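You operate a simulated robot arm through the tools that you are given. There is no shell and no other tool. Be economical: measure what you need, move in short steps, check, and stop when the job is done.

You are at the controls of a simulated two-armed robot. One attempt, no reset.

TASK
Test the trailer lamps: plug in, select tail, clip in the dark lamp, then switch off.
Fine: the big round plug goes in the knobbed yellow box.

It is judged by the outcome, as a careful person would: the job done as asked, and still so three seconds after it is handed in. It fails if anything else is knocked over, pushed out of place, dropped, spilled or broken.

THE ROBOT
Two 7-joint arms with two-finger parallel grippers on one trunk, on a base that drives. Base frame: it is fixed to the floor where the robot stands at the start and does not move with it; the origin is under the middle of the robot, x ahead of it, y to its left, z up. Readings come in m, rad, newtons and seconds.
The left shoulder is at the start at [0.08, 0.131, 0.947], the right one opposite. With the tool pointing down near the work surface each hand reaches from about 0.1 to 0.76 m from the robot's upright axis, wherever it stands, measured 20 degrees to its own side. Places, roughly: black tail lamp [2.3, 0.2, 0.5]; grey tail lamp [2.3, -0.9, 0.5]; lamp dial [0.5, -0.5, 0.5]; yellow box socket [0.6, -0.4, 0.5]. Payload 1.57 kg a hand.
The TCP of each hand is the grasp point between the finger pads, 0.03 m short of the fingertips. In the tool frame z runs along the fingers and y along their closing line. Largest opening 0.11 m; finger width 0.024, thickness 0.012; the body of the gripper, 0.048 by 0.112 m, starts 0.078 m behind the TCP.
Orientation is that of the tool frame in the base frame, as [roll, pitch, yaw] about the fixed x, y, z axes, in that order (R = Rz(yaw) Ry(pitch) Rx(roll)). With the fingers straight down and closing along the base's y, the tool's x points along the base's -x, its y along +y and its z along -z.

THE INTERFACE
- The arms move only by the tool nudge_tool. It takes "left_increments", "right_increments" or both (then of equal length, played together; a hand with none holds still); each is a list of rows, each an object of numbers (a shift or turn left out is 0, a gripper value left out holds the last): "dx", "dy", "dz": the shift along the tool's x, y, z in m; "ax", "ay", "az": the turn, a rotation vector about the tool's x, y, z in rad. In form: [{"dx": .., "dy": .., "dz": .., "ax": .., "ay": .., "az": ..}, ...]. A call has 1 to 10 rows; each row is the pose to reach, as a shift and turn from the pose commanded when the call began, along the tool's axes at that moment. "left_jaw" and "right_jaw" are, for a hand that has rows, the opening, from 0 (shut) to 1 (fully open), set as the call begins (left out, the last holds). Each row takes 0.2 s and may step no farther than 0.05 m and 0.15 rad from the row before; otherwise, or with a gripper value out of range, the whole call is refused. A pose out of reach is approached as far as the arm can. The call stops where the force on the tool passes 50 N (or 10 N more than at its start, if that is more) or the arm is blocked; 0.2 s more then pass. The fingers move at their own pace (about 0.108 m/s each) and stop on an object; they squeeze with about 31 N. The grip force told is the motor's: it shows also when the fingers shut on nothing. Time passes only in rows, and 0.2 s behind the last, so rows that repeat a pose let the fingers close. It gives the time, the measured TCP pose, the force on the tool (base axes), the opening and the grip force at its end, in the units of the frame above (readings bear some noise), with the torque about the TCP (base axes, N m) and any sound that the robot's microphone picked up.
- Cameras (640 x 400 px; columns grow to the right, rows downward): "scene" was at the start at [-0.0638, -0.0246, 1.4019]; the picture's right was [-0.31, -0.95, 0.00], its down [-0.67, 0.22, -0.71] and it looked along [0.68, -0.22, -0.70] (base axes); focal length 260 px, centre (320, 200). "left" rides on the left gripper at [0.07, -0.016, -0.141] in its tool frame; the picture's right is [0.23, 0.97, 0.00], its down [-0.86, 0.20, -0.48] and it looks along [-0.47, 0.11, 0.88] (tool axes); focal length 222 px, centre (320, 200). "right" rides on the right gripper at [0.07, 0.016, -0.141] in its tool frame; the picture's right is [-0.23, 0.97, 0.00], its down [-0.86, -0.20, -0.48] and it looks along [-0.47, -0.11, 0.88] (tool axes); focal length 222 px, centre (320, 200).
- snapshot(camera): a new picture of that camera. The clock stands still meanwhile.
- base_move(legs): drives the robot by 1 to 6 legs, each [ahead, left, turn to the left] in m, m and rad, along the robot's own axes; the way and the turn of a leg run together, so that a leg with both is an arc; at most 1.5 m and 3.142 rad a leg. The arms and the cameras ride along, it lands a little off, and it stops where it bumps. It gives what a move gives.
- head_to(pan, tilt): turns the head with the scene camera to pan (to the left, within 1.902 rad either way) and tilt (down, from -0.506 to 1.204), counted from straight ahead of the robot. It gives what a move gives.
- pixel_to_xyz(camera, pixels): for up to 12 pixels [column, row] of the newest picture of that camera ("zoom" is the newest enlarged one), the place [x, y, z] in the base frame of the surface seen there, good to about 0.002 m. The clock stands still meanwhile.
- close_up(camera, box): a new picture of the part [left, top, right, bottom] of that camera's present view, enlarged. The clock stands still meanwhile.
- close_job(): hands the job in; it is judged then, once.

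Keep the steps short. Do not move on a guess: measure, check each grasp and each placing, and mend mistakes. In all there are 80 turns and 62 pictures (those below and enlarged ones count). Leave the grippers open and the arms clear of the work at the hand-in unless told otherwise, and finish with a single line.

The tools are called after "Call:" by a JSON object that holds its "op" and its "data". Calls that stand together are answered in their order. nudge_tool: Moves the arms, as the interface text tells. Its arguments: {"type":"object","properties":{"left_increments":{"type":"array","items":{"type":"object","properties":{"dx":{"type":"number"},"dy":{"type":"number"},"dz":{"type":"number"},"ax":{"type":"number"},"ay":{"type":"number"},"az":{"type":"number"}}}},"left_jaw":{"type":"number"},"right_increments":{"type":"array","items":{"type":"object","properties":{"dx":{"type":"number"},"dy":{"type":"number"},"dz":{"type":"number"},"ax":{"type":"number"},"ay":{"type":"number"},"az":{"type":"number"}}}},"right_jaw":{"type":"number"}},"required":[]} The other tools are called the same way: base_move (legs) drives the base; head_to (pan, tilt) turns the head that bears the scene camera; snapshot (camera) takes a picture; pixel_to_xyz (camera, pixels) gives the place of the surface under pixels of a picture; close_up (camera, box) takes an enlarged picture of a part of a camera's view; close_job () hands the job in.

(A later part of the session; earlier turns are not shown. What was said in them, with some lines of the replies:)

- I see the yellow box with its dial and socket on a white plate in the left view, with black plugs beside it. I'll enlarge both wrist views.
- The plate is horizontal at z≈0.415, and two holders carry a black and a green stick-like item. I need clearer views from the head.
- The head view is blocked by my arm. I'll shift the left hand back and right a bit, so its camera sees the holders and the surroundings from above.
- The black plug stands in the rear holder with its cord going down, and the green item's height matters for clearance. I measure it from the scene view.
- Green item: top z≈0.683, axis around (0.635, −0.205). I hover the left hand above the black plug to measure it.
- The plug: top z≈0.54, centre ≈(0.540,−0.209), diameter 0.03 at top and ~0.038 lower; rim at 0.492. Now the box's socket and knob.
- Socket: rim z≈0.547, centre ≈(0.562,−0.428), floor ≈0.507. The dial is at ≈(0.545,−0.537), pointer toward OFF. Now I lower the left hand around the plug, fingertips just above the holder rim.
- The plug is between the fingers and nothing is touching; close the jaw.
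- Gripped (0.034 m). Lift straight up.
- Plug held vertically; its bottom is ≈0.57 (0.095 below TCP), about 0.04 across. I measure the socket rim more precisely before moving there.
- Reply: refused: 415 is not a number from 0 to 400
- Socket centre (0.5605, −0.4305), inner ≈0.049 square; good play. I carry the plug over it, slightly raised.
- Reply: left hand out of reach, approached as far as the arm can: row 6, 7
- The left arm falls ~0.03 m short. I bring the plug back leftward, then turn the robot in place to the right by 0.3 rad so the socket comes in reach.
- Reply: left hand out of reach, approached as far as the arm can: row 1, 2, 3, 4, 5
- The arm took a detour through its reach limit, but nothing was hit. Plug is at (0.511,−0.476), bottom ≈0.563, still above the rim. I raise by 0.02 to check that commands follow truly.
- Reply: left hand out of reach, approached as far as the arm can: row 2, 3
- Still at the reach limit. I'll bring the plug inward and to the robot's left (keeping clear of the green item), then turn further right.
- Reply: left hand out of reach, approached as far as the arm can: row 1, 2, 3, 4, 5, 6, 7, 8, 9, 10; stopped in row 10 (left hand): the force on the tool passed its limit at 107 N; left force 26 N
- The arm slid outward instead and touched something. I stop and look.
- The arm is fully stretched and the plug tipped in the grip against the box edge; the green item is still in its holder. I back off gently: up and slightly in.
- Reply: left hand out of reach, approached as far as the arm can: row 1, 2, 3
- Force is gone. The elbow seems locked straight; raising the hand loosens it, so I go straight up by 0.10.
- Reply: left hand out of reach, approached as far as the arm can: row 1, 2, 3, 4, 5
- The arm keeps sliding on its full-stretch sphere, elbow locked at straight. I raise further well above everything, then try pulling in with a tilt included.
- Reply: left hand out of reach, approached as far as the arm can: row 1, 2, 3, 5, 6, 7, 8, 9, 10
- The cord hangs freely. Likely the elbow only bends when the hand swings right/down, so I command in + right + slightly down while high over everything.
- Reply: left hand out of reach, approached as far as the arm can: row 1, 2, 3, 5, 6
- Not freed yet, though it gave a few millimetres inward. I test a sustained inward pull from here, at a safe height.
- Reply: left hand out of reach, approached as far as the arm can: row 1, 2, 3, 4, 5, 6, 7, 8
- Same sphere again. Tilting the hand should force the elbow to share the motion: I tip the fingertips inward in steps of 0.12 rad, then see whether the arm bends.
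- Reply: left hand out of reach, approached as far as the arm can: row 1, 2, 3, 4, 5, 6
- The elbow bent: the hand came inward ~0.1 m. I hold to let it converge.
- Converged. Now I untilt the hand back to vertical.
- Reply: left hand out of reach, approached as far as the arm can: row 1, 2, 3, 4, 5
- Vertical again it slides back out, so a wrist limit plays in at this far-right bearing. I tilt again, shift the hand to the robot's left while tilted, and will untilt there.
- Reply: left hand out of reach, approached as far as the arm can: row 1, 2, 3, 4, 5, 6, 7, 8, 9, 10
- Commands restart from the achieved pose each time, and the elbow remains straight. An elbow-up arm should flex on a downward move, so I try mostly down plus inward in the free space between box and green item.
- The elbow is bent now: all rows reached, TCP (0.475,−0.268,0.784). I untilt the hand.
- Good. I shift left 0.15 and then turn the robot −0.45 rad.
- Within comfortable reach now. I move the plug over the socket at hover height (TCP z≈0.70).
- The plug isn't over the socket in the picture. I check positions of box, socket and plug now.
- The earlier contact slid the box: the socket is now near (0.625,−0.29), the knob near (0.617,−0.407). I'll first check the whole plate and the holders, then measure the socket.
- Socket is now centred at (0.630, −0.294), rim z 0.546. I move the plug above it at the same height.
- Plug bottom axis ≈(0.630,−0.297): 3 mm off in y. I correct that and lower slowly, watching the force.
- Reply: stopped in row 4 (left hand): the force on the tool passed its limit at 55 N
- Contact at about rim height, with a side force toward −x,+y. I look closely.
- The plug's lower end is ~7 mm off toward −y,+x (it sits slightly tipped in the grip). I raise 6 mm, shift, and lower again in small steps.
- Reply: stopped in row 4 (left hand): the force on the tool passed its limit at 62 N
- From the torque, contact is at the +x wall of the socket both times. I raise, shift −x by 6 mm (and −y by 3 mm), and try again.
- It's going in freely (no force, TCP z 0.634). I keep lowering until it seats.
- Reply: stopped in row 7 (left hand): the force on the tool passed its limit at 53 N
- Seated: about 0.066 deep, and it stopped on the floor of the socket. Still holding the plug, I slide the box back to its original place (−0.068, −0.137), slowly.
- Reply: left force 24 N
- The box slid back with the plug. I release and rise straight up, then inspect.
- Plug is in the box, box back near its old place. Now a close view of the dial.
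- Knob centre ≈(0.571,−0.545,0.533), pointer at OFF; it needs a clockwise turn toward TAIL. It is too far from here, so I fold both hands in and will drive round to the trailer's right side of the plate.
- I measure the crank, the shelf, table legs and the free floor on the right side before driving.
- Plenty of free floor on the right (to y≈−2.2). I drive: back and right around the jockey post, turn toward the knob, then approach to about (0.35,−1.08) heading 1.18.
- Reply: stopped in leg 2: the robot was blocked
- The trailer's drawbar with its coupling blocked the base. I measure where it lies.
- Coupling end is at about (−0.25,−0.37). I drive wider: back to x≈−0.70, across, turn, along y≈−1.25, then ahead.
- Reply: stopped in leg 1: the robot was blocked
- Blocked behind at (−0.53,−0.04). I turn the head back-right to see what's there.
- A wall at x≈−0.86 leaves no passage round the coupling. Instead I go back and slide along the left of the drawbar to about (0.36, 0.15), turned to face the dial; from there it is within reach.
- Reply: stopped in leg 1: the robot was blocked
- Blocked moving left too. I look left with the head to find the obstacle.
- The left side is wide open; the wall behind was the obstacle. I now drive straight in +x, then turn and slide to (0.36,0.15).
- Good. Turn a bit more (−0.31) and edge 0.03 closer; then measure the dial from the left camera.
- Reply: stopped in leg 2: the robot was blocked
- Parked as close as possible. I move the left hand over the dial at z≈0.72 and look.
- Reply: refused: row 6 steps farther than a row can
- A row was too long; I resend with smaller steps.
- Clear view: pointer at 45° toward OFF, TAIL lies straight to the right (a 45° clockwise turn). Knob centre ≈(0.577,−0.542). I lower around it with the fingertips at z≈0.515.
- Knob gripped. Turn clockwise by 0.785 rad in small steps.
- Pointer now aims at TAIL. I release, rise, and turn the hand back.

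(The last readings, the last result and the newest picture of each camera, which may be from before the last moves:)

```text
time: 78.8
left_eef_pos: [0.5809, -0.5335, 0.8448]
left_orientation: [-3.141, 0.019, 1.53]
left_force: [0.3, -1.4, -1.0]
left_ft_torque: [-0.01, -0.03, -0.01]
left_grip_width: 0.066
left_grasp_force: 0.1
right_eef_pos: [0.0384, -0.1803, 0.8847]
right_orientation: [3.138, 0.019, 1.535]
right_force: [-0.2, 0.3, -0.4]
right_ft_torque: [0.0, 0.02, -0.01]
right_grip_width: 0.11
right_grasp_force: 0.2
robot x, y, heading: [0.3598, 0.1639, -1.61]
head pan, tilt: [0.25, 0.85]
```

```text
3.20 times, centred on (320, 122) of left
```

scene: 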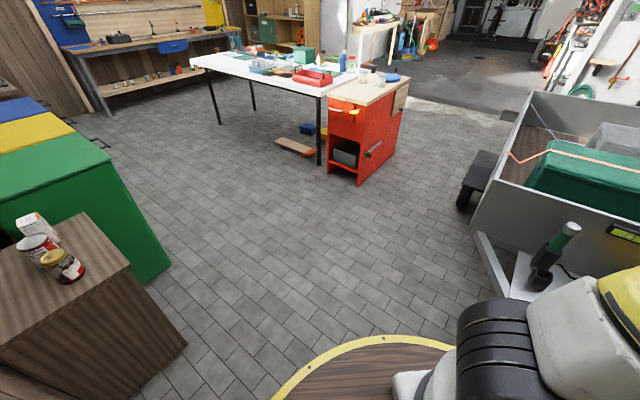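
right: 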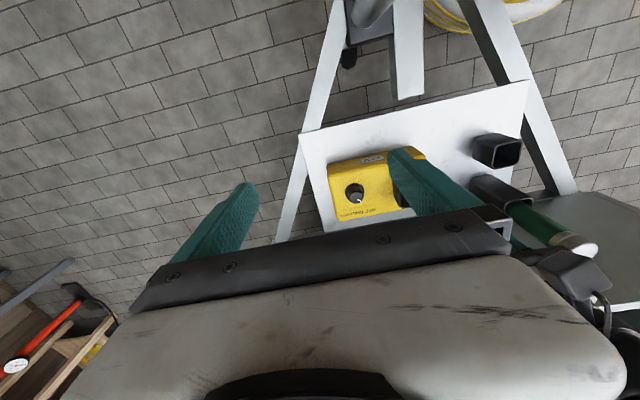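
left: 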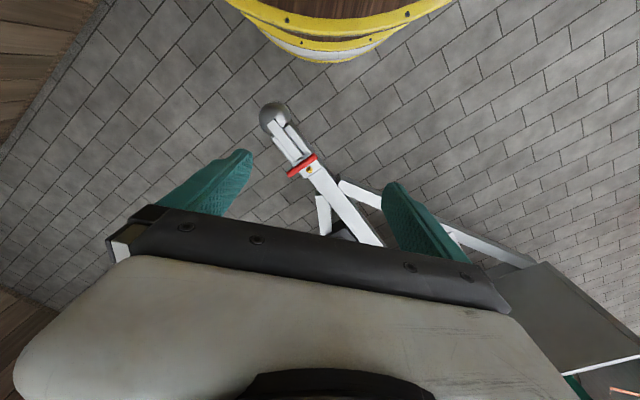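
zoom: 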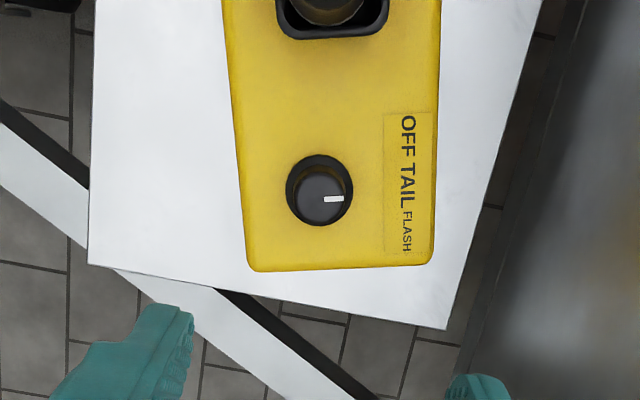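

TAIL is selected. I fold the left hand in and then back off and face along the trailer's left side.

Call:
{"op": "nudge_tool", "data": {"left_increments": [{"dx": 0.04}, {"dx": 0.08}, {"dx": 0.12, "dy": -0.02}, {"dx": 0.16, "dy": -0.04}, {"dx": 0.2, "dy": -0.06}, {"dx": 0.24, "dy": -0.08}, {"dx": 0.28, "dy": -0.1}, {"dx": 0.31, "dy": -0.12, "dz": -0.03}], "left_jaw": 1.0}}

Call:
{"op": "base_move", "data": {"legs": [[-0.4, 0, 0], [0, 0, 1.61]]}}

Call:
{"op": "head_to", "data": {"pan": 0.0, "tilt": 0.5}}

Call:
{"op": "snapshot", "data": {"camera": "scene"}}

```text
time: 80.7
left_eef_pos: [0.4727, -0.2199, 0.8718]
left_orientation: [3.141, 0.02, 1.529]
left_force: [-0.1, -0.8, -0.2]
left_ft_torque: [0.05, 0.02, -0.02]
left_grip_width: 0.1102
left_grasp_force: 0.0
right_eef_pos: [0.0382, -0.1808, 0.8833]
right_orientation: [3.138, 0.018, 1.536]
right_force: [-0.8, -0.4, 0.1]
right_ft_torque: [0.05, -0.01, 0.04]
right_grip_width: 0.1099
right_grasp_force: 0.1
robot x, y, heading: [0.3621, 0.1659, -1.607]
head pan, tilt: [0.25, 0.85]
```

```text
time: 87.1
left_eef_pos: [0.7512, 0.7067, 0.8727]
left_orientation: [3.141, 0.019, -3.114]
left_force: [0.5, 0.3, -0.6]
left_ft_torque: [0.01, 0.01, 0.02]
left_grip_width: 0.11
left_grasp_force: 0.1
right_eef_pos: [0.7401, 0.271, 0.8846]
right_orientation: [3.137, 0.019, -3.11]
right_force: [0.0, 0.1, -0.5]
right_ft_torque: [0.02, 0.01, 0.04]
right_grip_width: 0.1099
right_grasp_force: 0.0
robot x, y, heading: [0.3707, 0.5683, 0.03]
head pan, tilt: [0.25, 0.85]
```

```text
time: 87.9
left_eef_pos: [0.7507, 0.7057, 0.8713]
left_orientation: [3.141, 0.02, -3.114]
left_force: [-0.1, 0.1, -0.6]
left_ft_torque: [0.01, -0.02, 0.01]
left_grip_width: 0.11
left_grasp_force: 0.1
right_eef_pos: [0.7388, 0.27, 0.884]
right_orientation: [3.138, 0.019, -3.109]
right_force: [0.0, 0.5, 0.1]
right_ft_torque: [0.01, -0.01, -0.04]
right_grip_width: 0.11
right_grasp_force: 0.0
robot x, y, heading: [0.3688, 0.569, 0.034]
head pan, tilt: [0.0, 0.499]
```

```text
8 pictures are left
```

scene: 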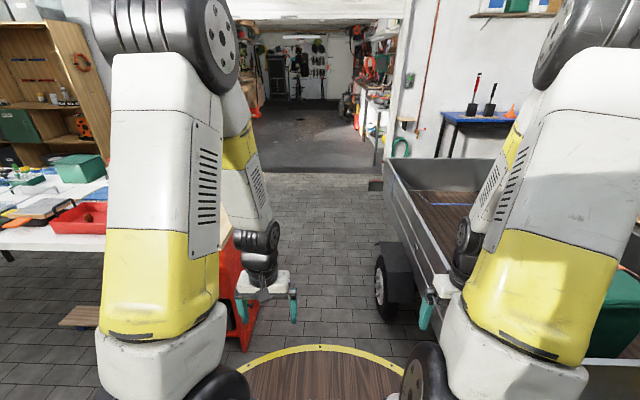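

Call:
{"op": "pixel_to_xyz", "data": {"camera": "scene", "pixels": [[378, 300], [380, 245], [260, 300], [246, 345], [390, 162], [386, 180], [360, 180], [300, 300], [330, 250], [400, 215], [450, 165], [440, 150]]}}

```text
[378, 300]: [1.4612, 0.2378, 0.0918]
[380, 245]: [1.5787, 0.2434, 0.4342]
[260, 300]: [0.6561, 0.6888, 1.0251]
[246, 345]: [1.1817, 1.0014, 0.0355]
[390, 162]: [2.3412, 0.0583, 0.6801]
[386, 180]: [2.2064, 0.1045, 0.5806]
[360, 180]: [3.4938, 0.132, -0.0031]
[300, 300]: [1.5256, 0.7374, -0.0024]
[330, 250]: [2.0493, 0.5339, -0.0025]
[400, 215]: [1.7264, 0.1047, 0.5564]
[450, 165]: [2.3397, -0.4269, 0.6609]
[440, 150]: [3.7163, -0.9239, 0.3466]
```

Path is clear: wheel face y≈0.24, cabinet corner (1.18,1.0). I drive along y≈0.62 to behind the trailer and turn to view both lamps.

Call:
{"op": "base_move", "data": {"legs": [[1.331, 0.015, 0], [1.27, -0.042, 0], [0, 0, -2.234]]}}

Call:
{"op": "head_to", "data": {"pan": 0.0, "tilt": 0.6}}

Call:
{"op": "snapshot", "data": {"camera": "scene"}}

```text
time: 106.0
left_eef_pos: [2.8592, 0.1789, 0.8711]
left_orientation: [-3.141, 0.019, 0.906]
left_force: [0.1, -0.7, -0.2]
left_ft_torque: [0.05, -0.02, -0.03]
left_grip_width: 0.1101
left_grasp_force: 0.1
right_eef_pos: [2.53, 0.4644, 0.8848]
right_orientation: [3.137, 0.019, 0.915]
right_force: [-0.1, 0.0, 0.4]
right_ft_torque: [-0.02, -0.01, 0.0]
right_grip_width: 0.1102
right_grasp_force: 0.1
robot x, y, heading: [2.9935, 0.5626, -2.227]
head pan, tilt: [0.0, 0.499]
```

```text
time: 106.6
left_eef_pos: [2.8591, 0.1775, 0.8718]
left_orientation: [3.141, 0.019, 0.906]
left_force: [0.3, -0.2, 1.2]
left_ft_torque: [0.0, -0.06, -0.03]
left_grip_width: 0.1101
left_grasp_force: 0.1
right_eef_pos: [2.5303, 0.4634, 0.8839]
right_orientation: [3.139, 0.021, 0.914]
right_force: [-0.1, 0.4, 0.7]
right_ft_torque: [0.01, 0.03, 0.0]
right_grip_width: 0.1101
right_grasp_force: 0.1
robot x, y, heading: [2.9934, 0.5583, -2.232]
head pan, tilt: [0.0, 0.6]
```

```text
7 pictures are left
```

scene: 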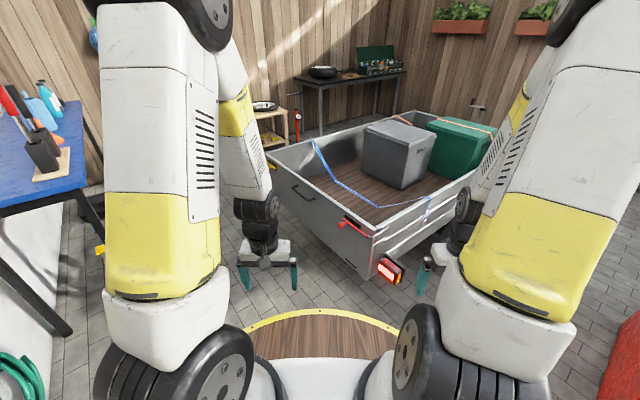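

The black lamp at (390,270) is glowing; so the grey one at y≈−0.9 should be the dark one. I measure the blue bench and trailer rear to plan the approach.

Call:
{"op": "pixel_to_xyz", "data": {"camera": "scene", "pixels": [[385, 270], [400, 275], [365, 278], [268, 165], [270, 180], [300, 195], [80, 165], [65, 330], [95, 240], [30, 380], [300, 300], [285, 150]]}}

```text
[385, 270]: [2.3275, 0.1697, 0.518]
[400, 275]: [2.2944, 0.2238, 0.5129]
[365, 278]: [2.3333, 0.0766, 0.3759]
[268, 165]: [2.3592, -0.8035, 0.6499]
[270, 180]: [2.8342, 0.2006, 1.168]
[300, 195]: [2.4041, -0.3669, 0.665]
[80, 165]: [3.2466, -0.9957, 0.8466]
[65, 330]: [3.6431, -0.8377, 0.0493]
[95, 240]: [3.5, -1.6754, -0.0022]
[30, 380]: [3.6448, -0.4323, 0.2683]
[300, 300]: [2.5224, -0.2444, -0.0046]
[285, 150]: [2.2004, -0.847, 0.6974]
```

Rear face at x≈2.33, bench from x≈3.25. I turn to heading −2.79 and drive to about (2.8,−0.5), so that the left hand camera sees the grey lamp.

Call:
{"op": "base_move", "data": {"legs": [[0, 0, -0.558], [0.545, 0.927, 0]]}}

Call:
{"op": "snapshot", "data": {"camera": "left"}}

```text
time: 113.7
left_eef_pos: [2.5014, -0.7462, 0.8719]
left_orientation: [3.141, 0.019, 0.35]
left_force: [1.1, 0.0, -1.1]
left_ft_torque: [0.0, -0.01, 0.04]
left_grip_width: 0.1101
left_grasp_force: 0.0
right_eef_pos: [2.3729, -0.3295, 0.8836]
right_orientation: [3.138, 0.019, 0.36]
right_force: [-0.1, 0.2, 0.2]
right_ft_torque: [0.0, 0.05, 0.01]
right_grip_width: 0.1101
right_grasp_force: 0.1
robot x, y, heading: [2.8106, -0.4909, -2.783]
head pan, tilt: [0.0, 0.6]
```

```text
6 pictures are left
```

left: 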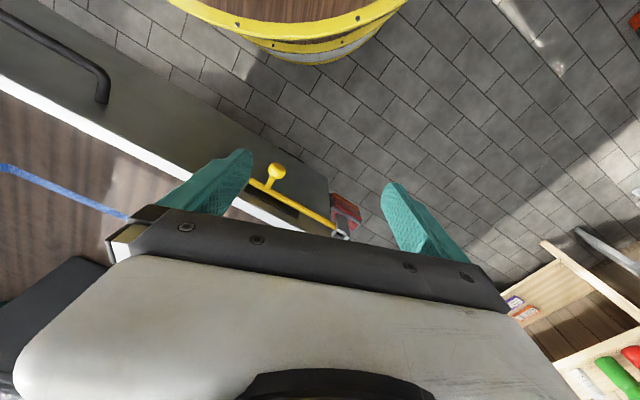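

Call:
{"op": "close_up", "data": {"camera": "left", "box": [240, 150, 380, 245]}}

Call:
{"op": "pixel_to_xyz", "data": {"camera": "zoom", "pixels": [[165, 85], [130, 160], [250, 230], [400, 315], [470, 250], [420, 200], [500, 290], [470, 350], [450, 390], [530, 280], [430, 270], [380, 150]]}}

```text
4.21 times, centred on (310, 198) of left
```

zoom: 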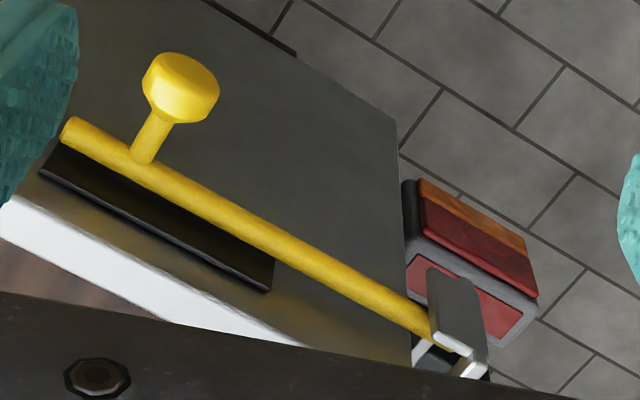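

```text
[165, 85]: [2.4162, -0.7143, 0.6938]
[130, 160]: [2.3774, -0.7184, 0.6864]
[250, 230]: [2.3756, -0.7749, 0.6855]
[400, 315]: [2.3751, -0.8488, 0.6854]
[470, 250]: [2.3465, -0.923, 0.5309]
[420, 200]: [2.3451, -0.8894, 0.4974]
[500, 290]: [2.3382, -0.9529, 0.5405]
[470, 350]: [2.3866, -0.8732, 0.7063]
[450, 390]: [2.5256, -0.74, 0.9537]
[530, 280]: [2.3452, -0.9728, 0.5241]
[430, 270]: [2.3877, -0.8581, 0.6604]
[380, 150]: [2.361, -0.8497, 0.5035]
```

I see a yellow slide bolt on the tailgate and, below it, the unlit grey/red lamp at about (2.345,−0.93,0.52). I lower and tilt the left hand forward to look at the lamp from the front.

Call:
{"op": "nudge_tool", "data": {"left_increments": [{"dy": 0.02, "dz": 0.02}, {"dy": 0.045, "dz": 0.045, "ay": -0.13}, {"dy": 0.065, "dz": 0.07, "ay": -0.26}, {"dy": 0.085, "dz": 0.095, "ay": -0.39}, {"dy": 0.1, "dz": 0.12, "ay": -0.52}, {"dx": -0.01, "dy": 0.116, "dz": 0.145, "ay": -0.65}, {"dx": -0.016, "dy": 0.116, "dz": 0.17, "ay": -0.8}, {"dx": -0.016, "dy": 0.116, "dz": 0.17, "ay": -0.8}]}}

Call:
{"op": "snapshot", "data": {"camera": "left"}}

```text
time: 115.5
left_eef_pos: [2.5237, -0.8629, 0.6954]
left_orientation: [-3.139, 0.821, 0.35]
left_force: [1.6, 0.3, -0.7]
left_ft_torque: [-0.03, 0.0, 0.03]
left_grip_width: 0.1096
left_grasp_force: 0.0
left hand out of reach, approached as far as the arm can: row 2, 3, 4, 5, 6, 7, 8
right_eef_pos: [2.3731, -0.331, 0.8845]
right_orientation: [3.136, 0.018, 0.361]
right_force: [1.0, -0.1, 1.1]
right_ft_torque: [0.01, 0.02, -0.02]
right_grip_width: 0.1102
right_grasp_force: 0.0
robot x, y, heading: [2.8161, -0.4941, -2.784]
head pan, tilt: [0.0, 0.6]
```

```text
4 pictures are left
```

left: 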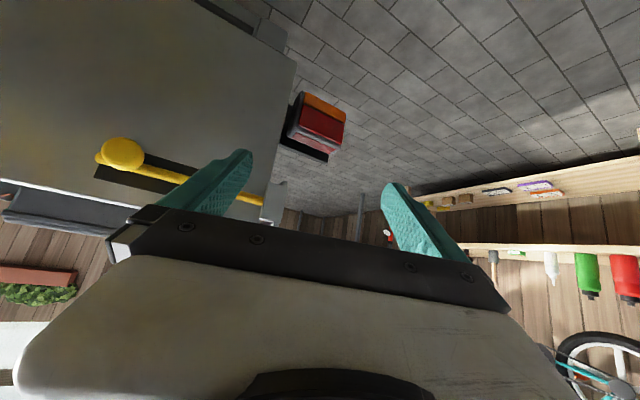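

Call:
{"op": "close_up", "data": {"camera": "left", "box": [250, 75, 370, 175]}}

Call:
{"op": "pixel_to_xyz", "data": {"camera": "zoom", "pixels": [[290, 90], [420, 160], [500, 180], [420, 270], [250, 240], [270, 130], [330, 330], [200, 330], [200, 250], [330, 300], [390, 220], [180, 200]]}}

```text
4.00 times, centred on (310, 125) of left
```

zoom: 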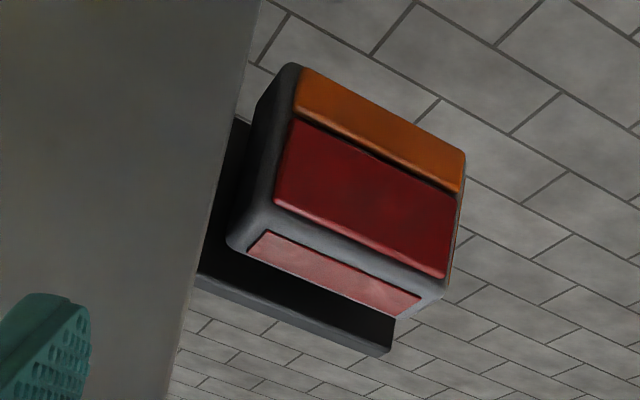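

```text
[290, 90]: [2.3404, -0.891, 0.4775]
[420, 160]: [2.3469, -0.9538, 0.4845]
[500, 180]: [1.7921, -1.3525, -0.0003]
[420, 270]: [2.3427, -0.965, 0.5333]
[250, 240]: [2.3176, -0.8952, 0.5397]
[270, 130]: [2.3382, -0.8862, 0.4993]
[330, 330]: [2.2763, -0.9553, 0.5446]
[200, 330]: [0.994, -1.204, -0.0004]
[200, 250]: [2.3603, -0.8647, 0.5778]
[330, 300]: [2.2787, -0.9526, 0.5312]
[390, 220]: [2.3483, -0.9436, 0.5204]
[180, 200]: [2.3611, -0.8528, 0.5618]
```

The grey lamp is unlit and stands off its bracket (front x≈2.345, y −0.89…−0.97, z 0.475…0.54; bracket plate at x≈2.28). I close the left fingers and bring the tips to just in front of its centre.

Call:
{"op": "nudge_tool", "data": {"left_increments": [{"dx": 0.008, "dy": 0.0035, "dz": 0.038}, {"dx": 0.017, "dy": 0.007, "dz": 0.078}, {"dx": 0.025, "dy": 0.0105, "dz": 0.118}, {"dx": 0.034, "dy": 0.0145, "dz": 0.158}, {"dx": 0.0428, "dy": 0.0182, "dz": 0.1989}, {"dx": 0.0428, "dy": 0.0182, "dz": 0.1989}], "left_jaw": 0.0}}

```text
time: 116.9
left_eef_pos: [2.4177, -0.9215, 0.5306]
left_orientation: [-3.14, 0.819, 0.352]
left_force: [0.6, 0.6, 0.6]
left_ft_torque: [-0.02, 0.0, -0.01]
left_grip_width: 0.0
left_grasp_force: 21.5
right_eef_pos: [2.3729, -0.3288, 0.8848]
right_orientation: [3.136, 0.019, 0.359]
right_force: [1.2, -0.1, -0.7]
right_ft_torque: [-0.01, 0.0, 0.0]
right_grip_width: 0.1099
right_grasp_force: 0.1
robot x, y, heading: [2.8161, -0.4945, -2.789]
head pan, tilt: [0.0, 0.6]
```

Tips at ≈(2.397,−0.929,0.510). Now push straight in −x, in small steps, until it stops or clicks.

Call:
{"op": "nudge_tool", "data": {"left_increments": [{"dx": -0.0192, "dy": -0.0103, "dz": 0.0206}, {"dx": -0.0288, "dy": -0.0154, "dz": 0.0309}, {"dx": -0.0346, "dy": -0.0185, "dz": 0.037}, {"dx": -0.0403, "dy": -0.0216, "dz": 0.0432}, {"dx": -0.0461, "dy": -0.0247, "dz": 0.0494}, {"dx": -0.0518, "dy": -0.0278, "dz": 0.0556}, {"dx": -0.0576, "dy": -0.0309, "dz": 0.0617}]}}

```text
time: 118.2
left_eef_pos: [2.3498, -0.9232, 0.5288]
left_orientation: [3.141, 0.808, 0.354]
left_force: [8.5, 1.4, 4.5]
left_ft_torque: [0.03, -0.01, -0.02]
left_grip_width: 0.0
left_grasp_force: 21.3
right_eef_pos: [2.3728, -0.3313, 0.8842]
right_orientation: [3.138, 0.021, 0.359]
right_force: [-0.8, 0.1, -0.4]
right_ft_torque: [-0.01, 0.0, 0.0]
right_grip_width: 0.1101
right_grasp_force: 0.0
robot x, y, heading: [2.8165, -0.4937, -2.79]
head pan, tilt: [0.0, 0.6]
stopped in row 6 (left hand): the force on the tool passed its limit at 60 N (the readings are from after the stop); the commanded pose is now the measured one
```

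The lamp moved in ~0.02 m and then stopped hard (60 N). I back off and check it.

Call:
{"op": "nudge_tool", "data": {"left_increments": [{"dx": 0.0192, "dy": 0.0103, "dz": -0.0206}, {"dx": 0.0384, "dy": 0.0206, "dz": -0.0412}, {"dx": 0.03, "dy": 0.015, "dz": -0.08}, {"dx": 0.02, "dy": 0.01, "dz": -0.12}, {"dx": 0.01, "dy": 0.0, "dz": -0.16}, {"dx": 0.0, "dy": -0.005, "dz": -0.2}], "left_jaw": 0.3}}

Call:
{"op": "close_up", "data": {"camera": "left", "box": [250, 75, 370, 175]}}

Call:
{"op": "pixel_to_xyz", "data": {"camera": "zoom", "pixels": [[290, 90], [420, 160], [420, 270], [250, 240], [270, 130], [330, 330], [330, 300], [390, 220], [330, 170], [350, 200], [300, 200], [380, 120]]}}

```text
time: 119.6
left_eef_pos: [2.4857, -0.8679, 0.6687]
left_orientation: [3.14, 0.81, 0.355]
left_force: [-0.8, 0.5, -0.3]
left_ft_torque: [0.0, 0.01, 0.02]
left_grip_width: 0.0329
left_grasp_force: 0.1
right_eef_pos: [2.3719, -0.33, 0.8836]
right_orientation: [3.139, 0.019, 0.358]
right_force: [0.2, 0.2, 0.1]
right_ft_torque: [-0.02, -0.01, 0.0]
right_grip_width: 0.1099
right_grasp_force: 0.1
robot x, y, heading: [2.8165, -0.4956, -2.788]
head pan, tilt: [0.0, 0.6]
```

```text
4.00 times, centred on (310, 125) of left
```

zoom: 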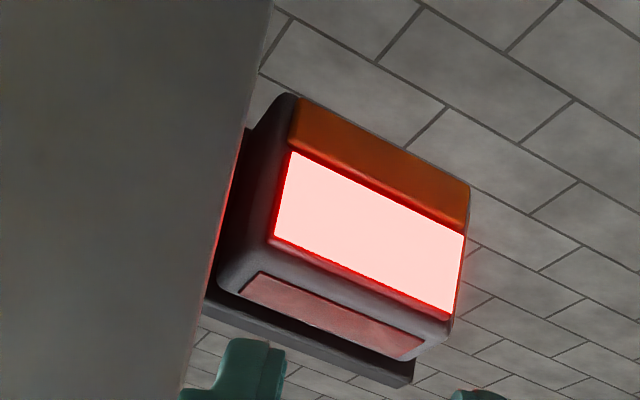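

```text
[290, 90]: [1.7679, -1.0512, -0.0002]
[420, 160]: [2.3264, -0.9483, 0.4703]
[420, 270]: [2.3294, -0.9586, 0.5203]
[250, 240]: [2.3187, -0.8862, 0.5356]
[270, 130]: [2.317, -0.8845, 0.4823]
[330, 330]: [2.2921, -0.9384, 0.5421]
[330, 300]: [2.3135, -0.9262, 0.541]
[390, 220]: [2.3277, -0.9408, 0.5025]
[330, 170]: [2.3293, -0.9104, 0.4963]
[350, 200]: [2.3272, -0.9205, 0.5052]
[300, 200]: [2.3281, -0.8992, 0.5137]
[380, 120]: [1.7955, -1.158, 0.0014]
```

The grey lamp now glows and sits flush (front x≈2.328, like the other). I raise and untilt the left hand to the travel pose.

Call:
{"op": "nudge_tool", "data": {"left_increments": [{"dx": -0.013, "dy": -0.005, "dz": -0.03}, {"dx": -0.026, "dy": -0.015, "dz": -0.06, "ay": 0.1}, {"dx": -0.04, "dy": -0.03, "dz": -0.09, "ay": 0.22}, {"dx": -0.055, "dy": -0.045, "dz": -0.12, "ay": 0.34}, {"dx": -0.07, "dy": -0.06, "dz": -0.145, "ay": 0.46}, {"dx": -0.085, "dy": -0.08, "dz": -0.165, "ay": 0.58}, {"dx": -0.1, "dy": -0.095, "dz": -0.18, "ay": 0.7}, {"dx": -0.1056, "dy": -0.105, "dz": -0.1835, "ay": 0.81}, {"dx": -0.1056, "dy": -0.105, "dz": -0.1835, "ay": 0.81}], "left_jaw": 1.0}}

```text
time: 121.6
left_eef_pos: [2.5019, -0.7497, 0.8675]
left_orientation: [-3.14, 0.0, 0.354]
left_force: [-0.6, -0.4, 1.0]
left_ft_torque: [0.02, 0.0, 0.06]
left_grip_width: 0.11
left_grasp_force: 0.1
left hand out of reach, approached as far as the arm can: row 2, 3, 4, 5, 6, 7
right_eef_pos: [2.3726, -0.3305, 0.8842]
right_orientation: [3.138, 0.02, 0.359]
right_force: [0.3, 0.7, -0.9]
right_ft_torque: [-0.01, -0.02, 0.0]
right_grip_width: 0.1102
right_grasp_force: 0.1
robot x, y, heading: [2.8131, -0.4911, -2.783]
head pan, tilt: [0.0, 0.6]
```

Now drive back the same way to the front-left of the trailer.

Call:
{"op": "base_move", "data": {"legs": [[-0.55, -0.92, 0], [0, 0, 2.785], [-1.29, 0.06, 0]]}}

```text
time: 139.6
left_eef_pos: [2.0999, 0.6932, 0.8686]
left_orientation: [-3.141, 0.0, -3.07]
left_force: [0.1, -0.4, -0.8]
left_ft_torque: [0.0, -0.03, 0.01]
left_grip_width: 0.1101
left_grasp_force: 0.0
right_eef_pos: [2.1058, 0.2532, 0.8842]
right_orientation: [3.137, 0.022, -3.066]
right_force: [-0.7, 0.4, -0.3]
right_ft_torque: [0.01, -0.01, 0.0]
right_grip_width: 0.11
right_grasp_force: 0.1
robot x, y, heading: [1.7237, 0.5348, 0.078]
head pan, tilt: [0.0, 0.6]
stopped in leg 3: the robot was blocked; the commanded pose is now the measured one
5 turns are left
```

Brushed the wheel; few turns remain. I step left to y≈0.62, go back along the trailer, turn, and park at the dial.

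Call:
{"op": "base_move", "data": {"legs": [[0.008, 0.088, 0], [-1.349, 0.08, 0], [0, 0, -1.685], [0.43, 0.0, 0]]}}

```text
time: 153.5
left_eef_pos: [0.4988, -0.2136, 0.8686]
left_orientation: [-3.139, 0.001, 1.575]
left_force: [-0.1, -0.2, 0.2]
left_ft_torque: [0.0, 0.0, -0.03]
left_grip_width: 0.1101
left_grasp_force: 0.2
right_eef_pos: [0.0614, -0.192, 0.8847]
right_orientation: [3.137, 0.02, 1.579]
right_force: [0.9, 0.7, -0.1]
right_ft_torque: [0.01, 0.0, 0.01]
right_grip_width: 0.11
right_grasp_force: 0.0
robot x, y, heading: [0.3659, 0.1698, -1.561]
head pan, tilt: [0.0, 0.6]
stopped in leg 4: the robot was blocked; the commanded pose is now the measured one
4 turns are left
```

Parked well. I move the left hand over the dial (pre-turned clockwise 45°, half open), lower it and grip.

Call:
{"op": "nudge_tool", "data": {"left_increments": [{"dx": -0.041, "dy": 0.01, "az": 0.098}, {"dx": -0.082, "dy": 0.02, "az": 0.196}, {"dx": -0.123, "dy": 0.03, "az": 0.294}, {"dx": -0.164, "dy": 0.04, "dz": 0.01, "az": 0.392}, {"dx": -0.205, "dy": 0.05, "dz": 0.02, "az": 0.49}, {"dx": -0.246, "dy": 0.06, "dz": 0.03, "az": 0.588}, {"dx": -0.287, "dy": 0.07, "dz": 0.04, "az": 0.686}, {"dx": -0.3277, "dy": 0.0798, "dz": 0.05, "az": 0.785}, {"dx": -0.3277, "dy": 0.0798, "dz": 0.09, "az": 0.785}, {"dx": -0.3277, "dy": 0.0798, "dz": 0.13, "az": 0.785}], "left_jaw": 0.65}}

Call:
{"op": "nudge_tool", "data": {"left_increments": [{"dz": 0.04}, {"dz": 0.08}, {"dz": 0.12}, {"dz": 0.16}, {"dz": 0.18}, {"dz": 0.1916}, {"dz": 0.1916}]}}

Call:
{"op": "nudge_tool", "data": {"left_increments": [{}, {}, {}, {}], "left_jaw": 0.0}}

Call:
{"op": "close_up", "data": {"camera": "left", "box": [180, 60, 460, 235]}}

```text
time: 155.7
left_eef_pos: [0.5806, -0.5394, 0.739]
left_orientation: [3.139, -0.001, 0.789]
left_force: [0.3, 0.4, 0.7]
left_ft_torque: [-0.03, 0.01, 0.01]
left_grip_width: 0.0714
left_grasp_force: 0.0
right_eef_pos: [0.0597, -0.1917, 0.884]
right_orientation: [3.137, 0.019, 1.582]
right_force: [-0.7, -0.4, 0.2]
right_ft_torque: [-0.01, 0.0, 0.01]
right_grip_width: 0.11
right_grasp_force: 0.1
robot x, y, heading: [0.3657, 0.1712, -1.563]
head pan, tilt: [0.0, 0.6]
```

```text
time: 157.3
left_eef_pos: [0.5829, -0.5414, 0.5502]
left_orientation: [-3.141, 0.001, 0.789]
left_force: [-0.3, 0.0, -0.1]
left_ft_torque: [-0.01, 0.0, 0.01]
left_grip_width: 0.0716
left_grasp_force: 0.0
right_eef_pos: [0.0614, -0.191, 0.8845]
right_orientation: [3.137, 0.019, 1.582]
right_force: [0.0, -0.2, 0.5]
right_ft_torque: [0.06, 0.01, -0.01]
right_grip_width: 0.1099
right_grasp_force: 0.0
robot x, y, heading: [0.3683, 0.1689, -1.564]
head pan, tilt: [0.0, 0.6]
```

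```text
time: 158.3
left_eef_pos: [0.5826, -0.5411, 0.548]
left_orientation: [3.141, -0.001, 0.791]
left_force: [-4.0, 3.7, 1.4]
left_ft_torque: [0.18, 0.12, -0.02]
left_grip_width: 0.0319
left_grasp_force: 31.1
right_eef_pos: [0.0612, -0.1923, 0.8838]
right_orientation: [3.138, 0.018, 1.582]
right_force: [-0.1, -0.5, -0.3]
right_ft_torque: [-0.02, 0.0, -0.01]
right_grip_width: 0.1101
right_grasp_force: 0.1
robot x, y, heading: [0.3609, 0.1686, -1.561]
head pan, tilt: [0.0, 0.6]
```

```text
2.29 times, centred on (320, 148) of left
3 turns are left
```

zoom: 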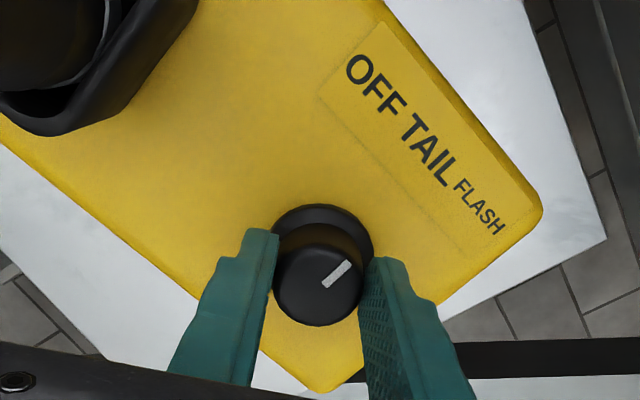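

Knob gripped at TAIL. I turn it counter-clockwise 45° to OFF, release, rise, and take the last picture.

Call:
{"op": "nudge_tool", "data": {"left_increments": [{"az": -0.13}, {"az": -0.26}, {"az": -0.39}, {"az": -0.52}, {"az": -0.65}, {"az": -0.795}, {"az": -0.795}]}}

Call:
{"op": "nudge_tool", "data": {"left_increments": [{}, {}, {}, {"dz": -0.03}, {"dz": -0.07}, {"dz": -0.11}, {"dz": -0.15}, {"dz": -0.19}, {"dz": -0.23}, {"dz": -0.27}], "left_jaw": 0.65}}

Call:
{"op": "close_up", "data": {"camera": "left", "box": [220, 40, 420, 185]}}

```text
time: 159.9
left_eef_pos: [0.581, -0.5429, 0.5481]
left_orientation: [-3.141, 0.006, 1.586]
left_force: [-3.3, -4.1, 4.4]
left_ft_torque: [-0.5, 0.07, -0.31]
left_grip_width: 0.0318
left_grasp_force: 30.9
right_eef_pos: [0.0608, -0.1908, 0.8849]
right_orientation: [3.138, 0.019, 1.581]
right_force: [1.1, -0.7, -1.1]
right_ft_torque: [-0.05, -0.03, -0.01]
right_grip_width: 0.11
right_grasp_force: 0.1
robot x, y, heading: [0.3657, 0.1695, -1.559]
head pan, tilt: [0.0, 0.6]
```

```text
time: 162.1
left_eef_pos: [0.5828, -0.5424, 0.8176]
left_orientation: [3.141, 0.0, 1.584]
left_force: [0.3, -0.6, 0.4]
left_ft_torque: [-0.04, 0.01, 0.01]
left_grip_width: 0.0714
left_grasp_force: 0.1
right_eef_pos: [0.0621, -0.1928, 0.8832]
right_orientation: [3.139, 0.019, 1.58]
right_force: [-0.5, -0.3, 0.4]
right_ft_torque: [0.01, 0.04, -0.02]
right_grip_width: 0.1098
right_grasp_force: 0.1
robot x, y, heading: [0.3673, 0.1708, -1.566]
head pan, tilt: [0.0, 0.6]
```

```text
2.76 times, centred on (320, 112) of left
2 turns are left
```

zoom: 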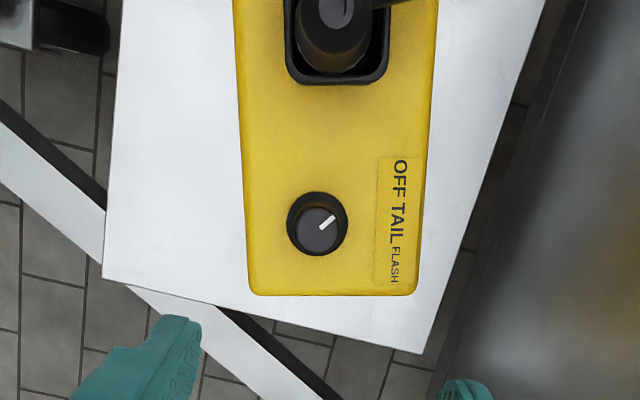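

The dial points at OFF again and the plug is still in. I open the left hand, draw it clear, and hand in.

Call:
{"op": "nudge_tool", "data": {"left_increments": [{"dz": -0.03}, {"dx": 0.04, "dz": -0.05}, {"dx": 0.08, "dz": -0.05}, {"dx": 0.12, "dz": -0.05}, {"dx": 0.16, "dz": -0.05}, {"dx": 0.2, "dz": -0.05}, {"dx": 0.24, "dz": -0.05}, {"dx": 0.28, "dz": -0.05}], "left_jaw": 1.0}}

Call:
{"op": "close_job", "data": {}}

```text
time: 163.9
left_eef_pos: [0.5729, -0.2621, 0.8663]
left_orientation: [3.142, 0.002, 1.584]
left_force: [0.5, 0.7, 1.2]
left_ft_torque: [0.02, 0.02, 0.01]
left_grip_width: 0.1102
left_grasp_force: 0.1
right_eef_pos: [0.0608, -0.1908, 0.884]
right_orientation: [3.139, 0.019, 1.581]
right_force: [-0.4, -0.6, -0.2]
right_ft_torque: [0.03, 0.04, 0.01]
right_grip_width: 0.11
right_grasp_force: 0.1
robot x, y, heading: [0.3591, 0.168, -1.563]
head pan, tilt: [0.0, 0.6]
```

```text
The job is handed in.
```

The plug is in the yellow box, TAIL was selected, the grey lamp was clipped in and lit, and the dial is back at OFF; I knocked the box about 0.15 m along its plate and slid it back to within about 0.02–0.03 m, slightly turned, and the base bumped the drawbar, rear wall and trailer wheel.
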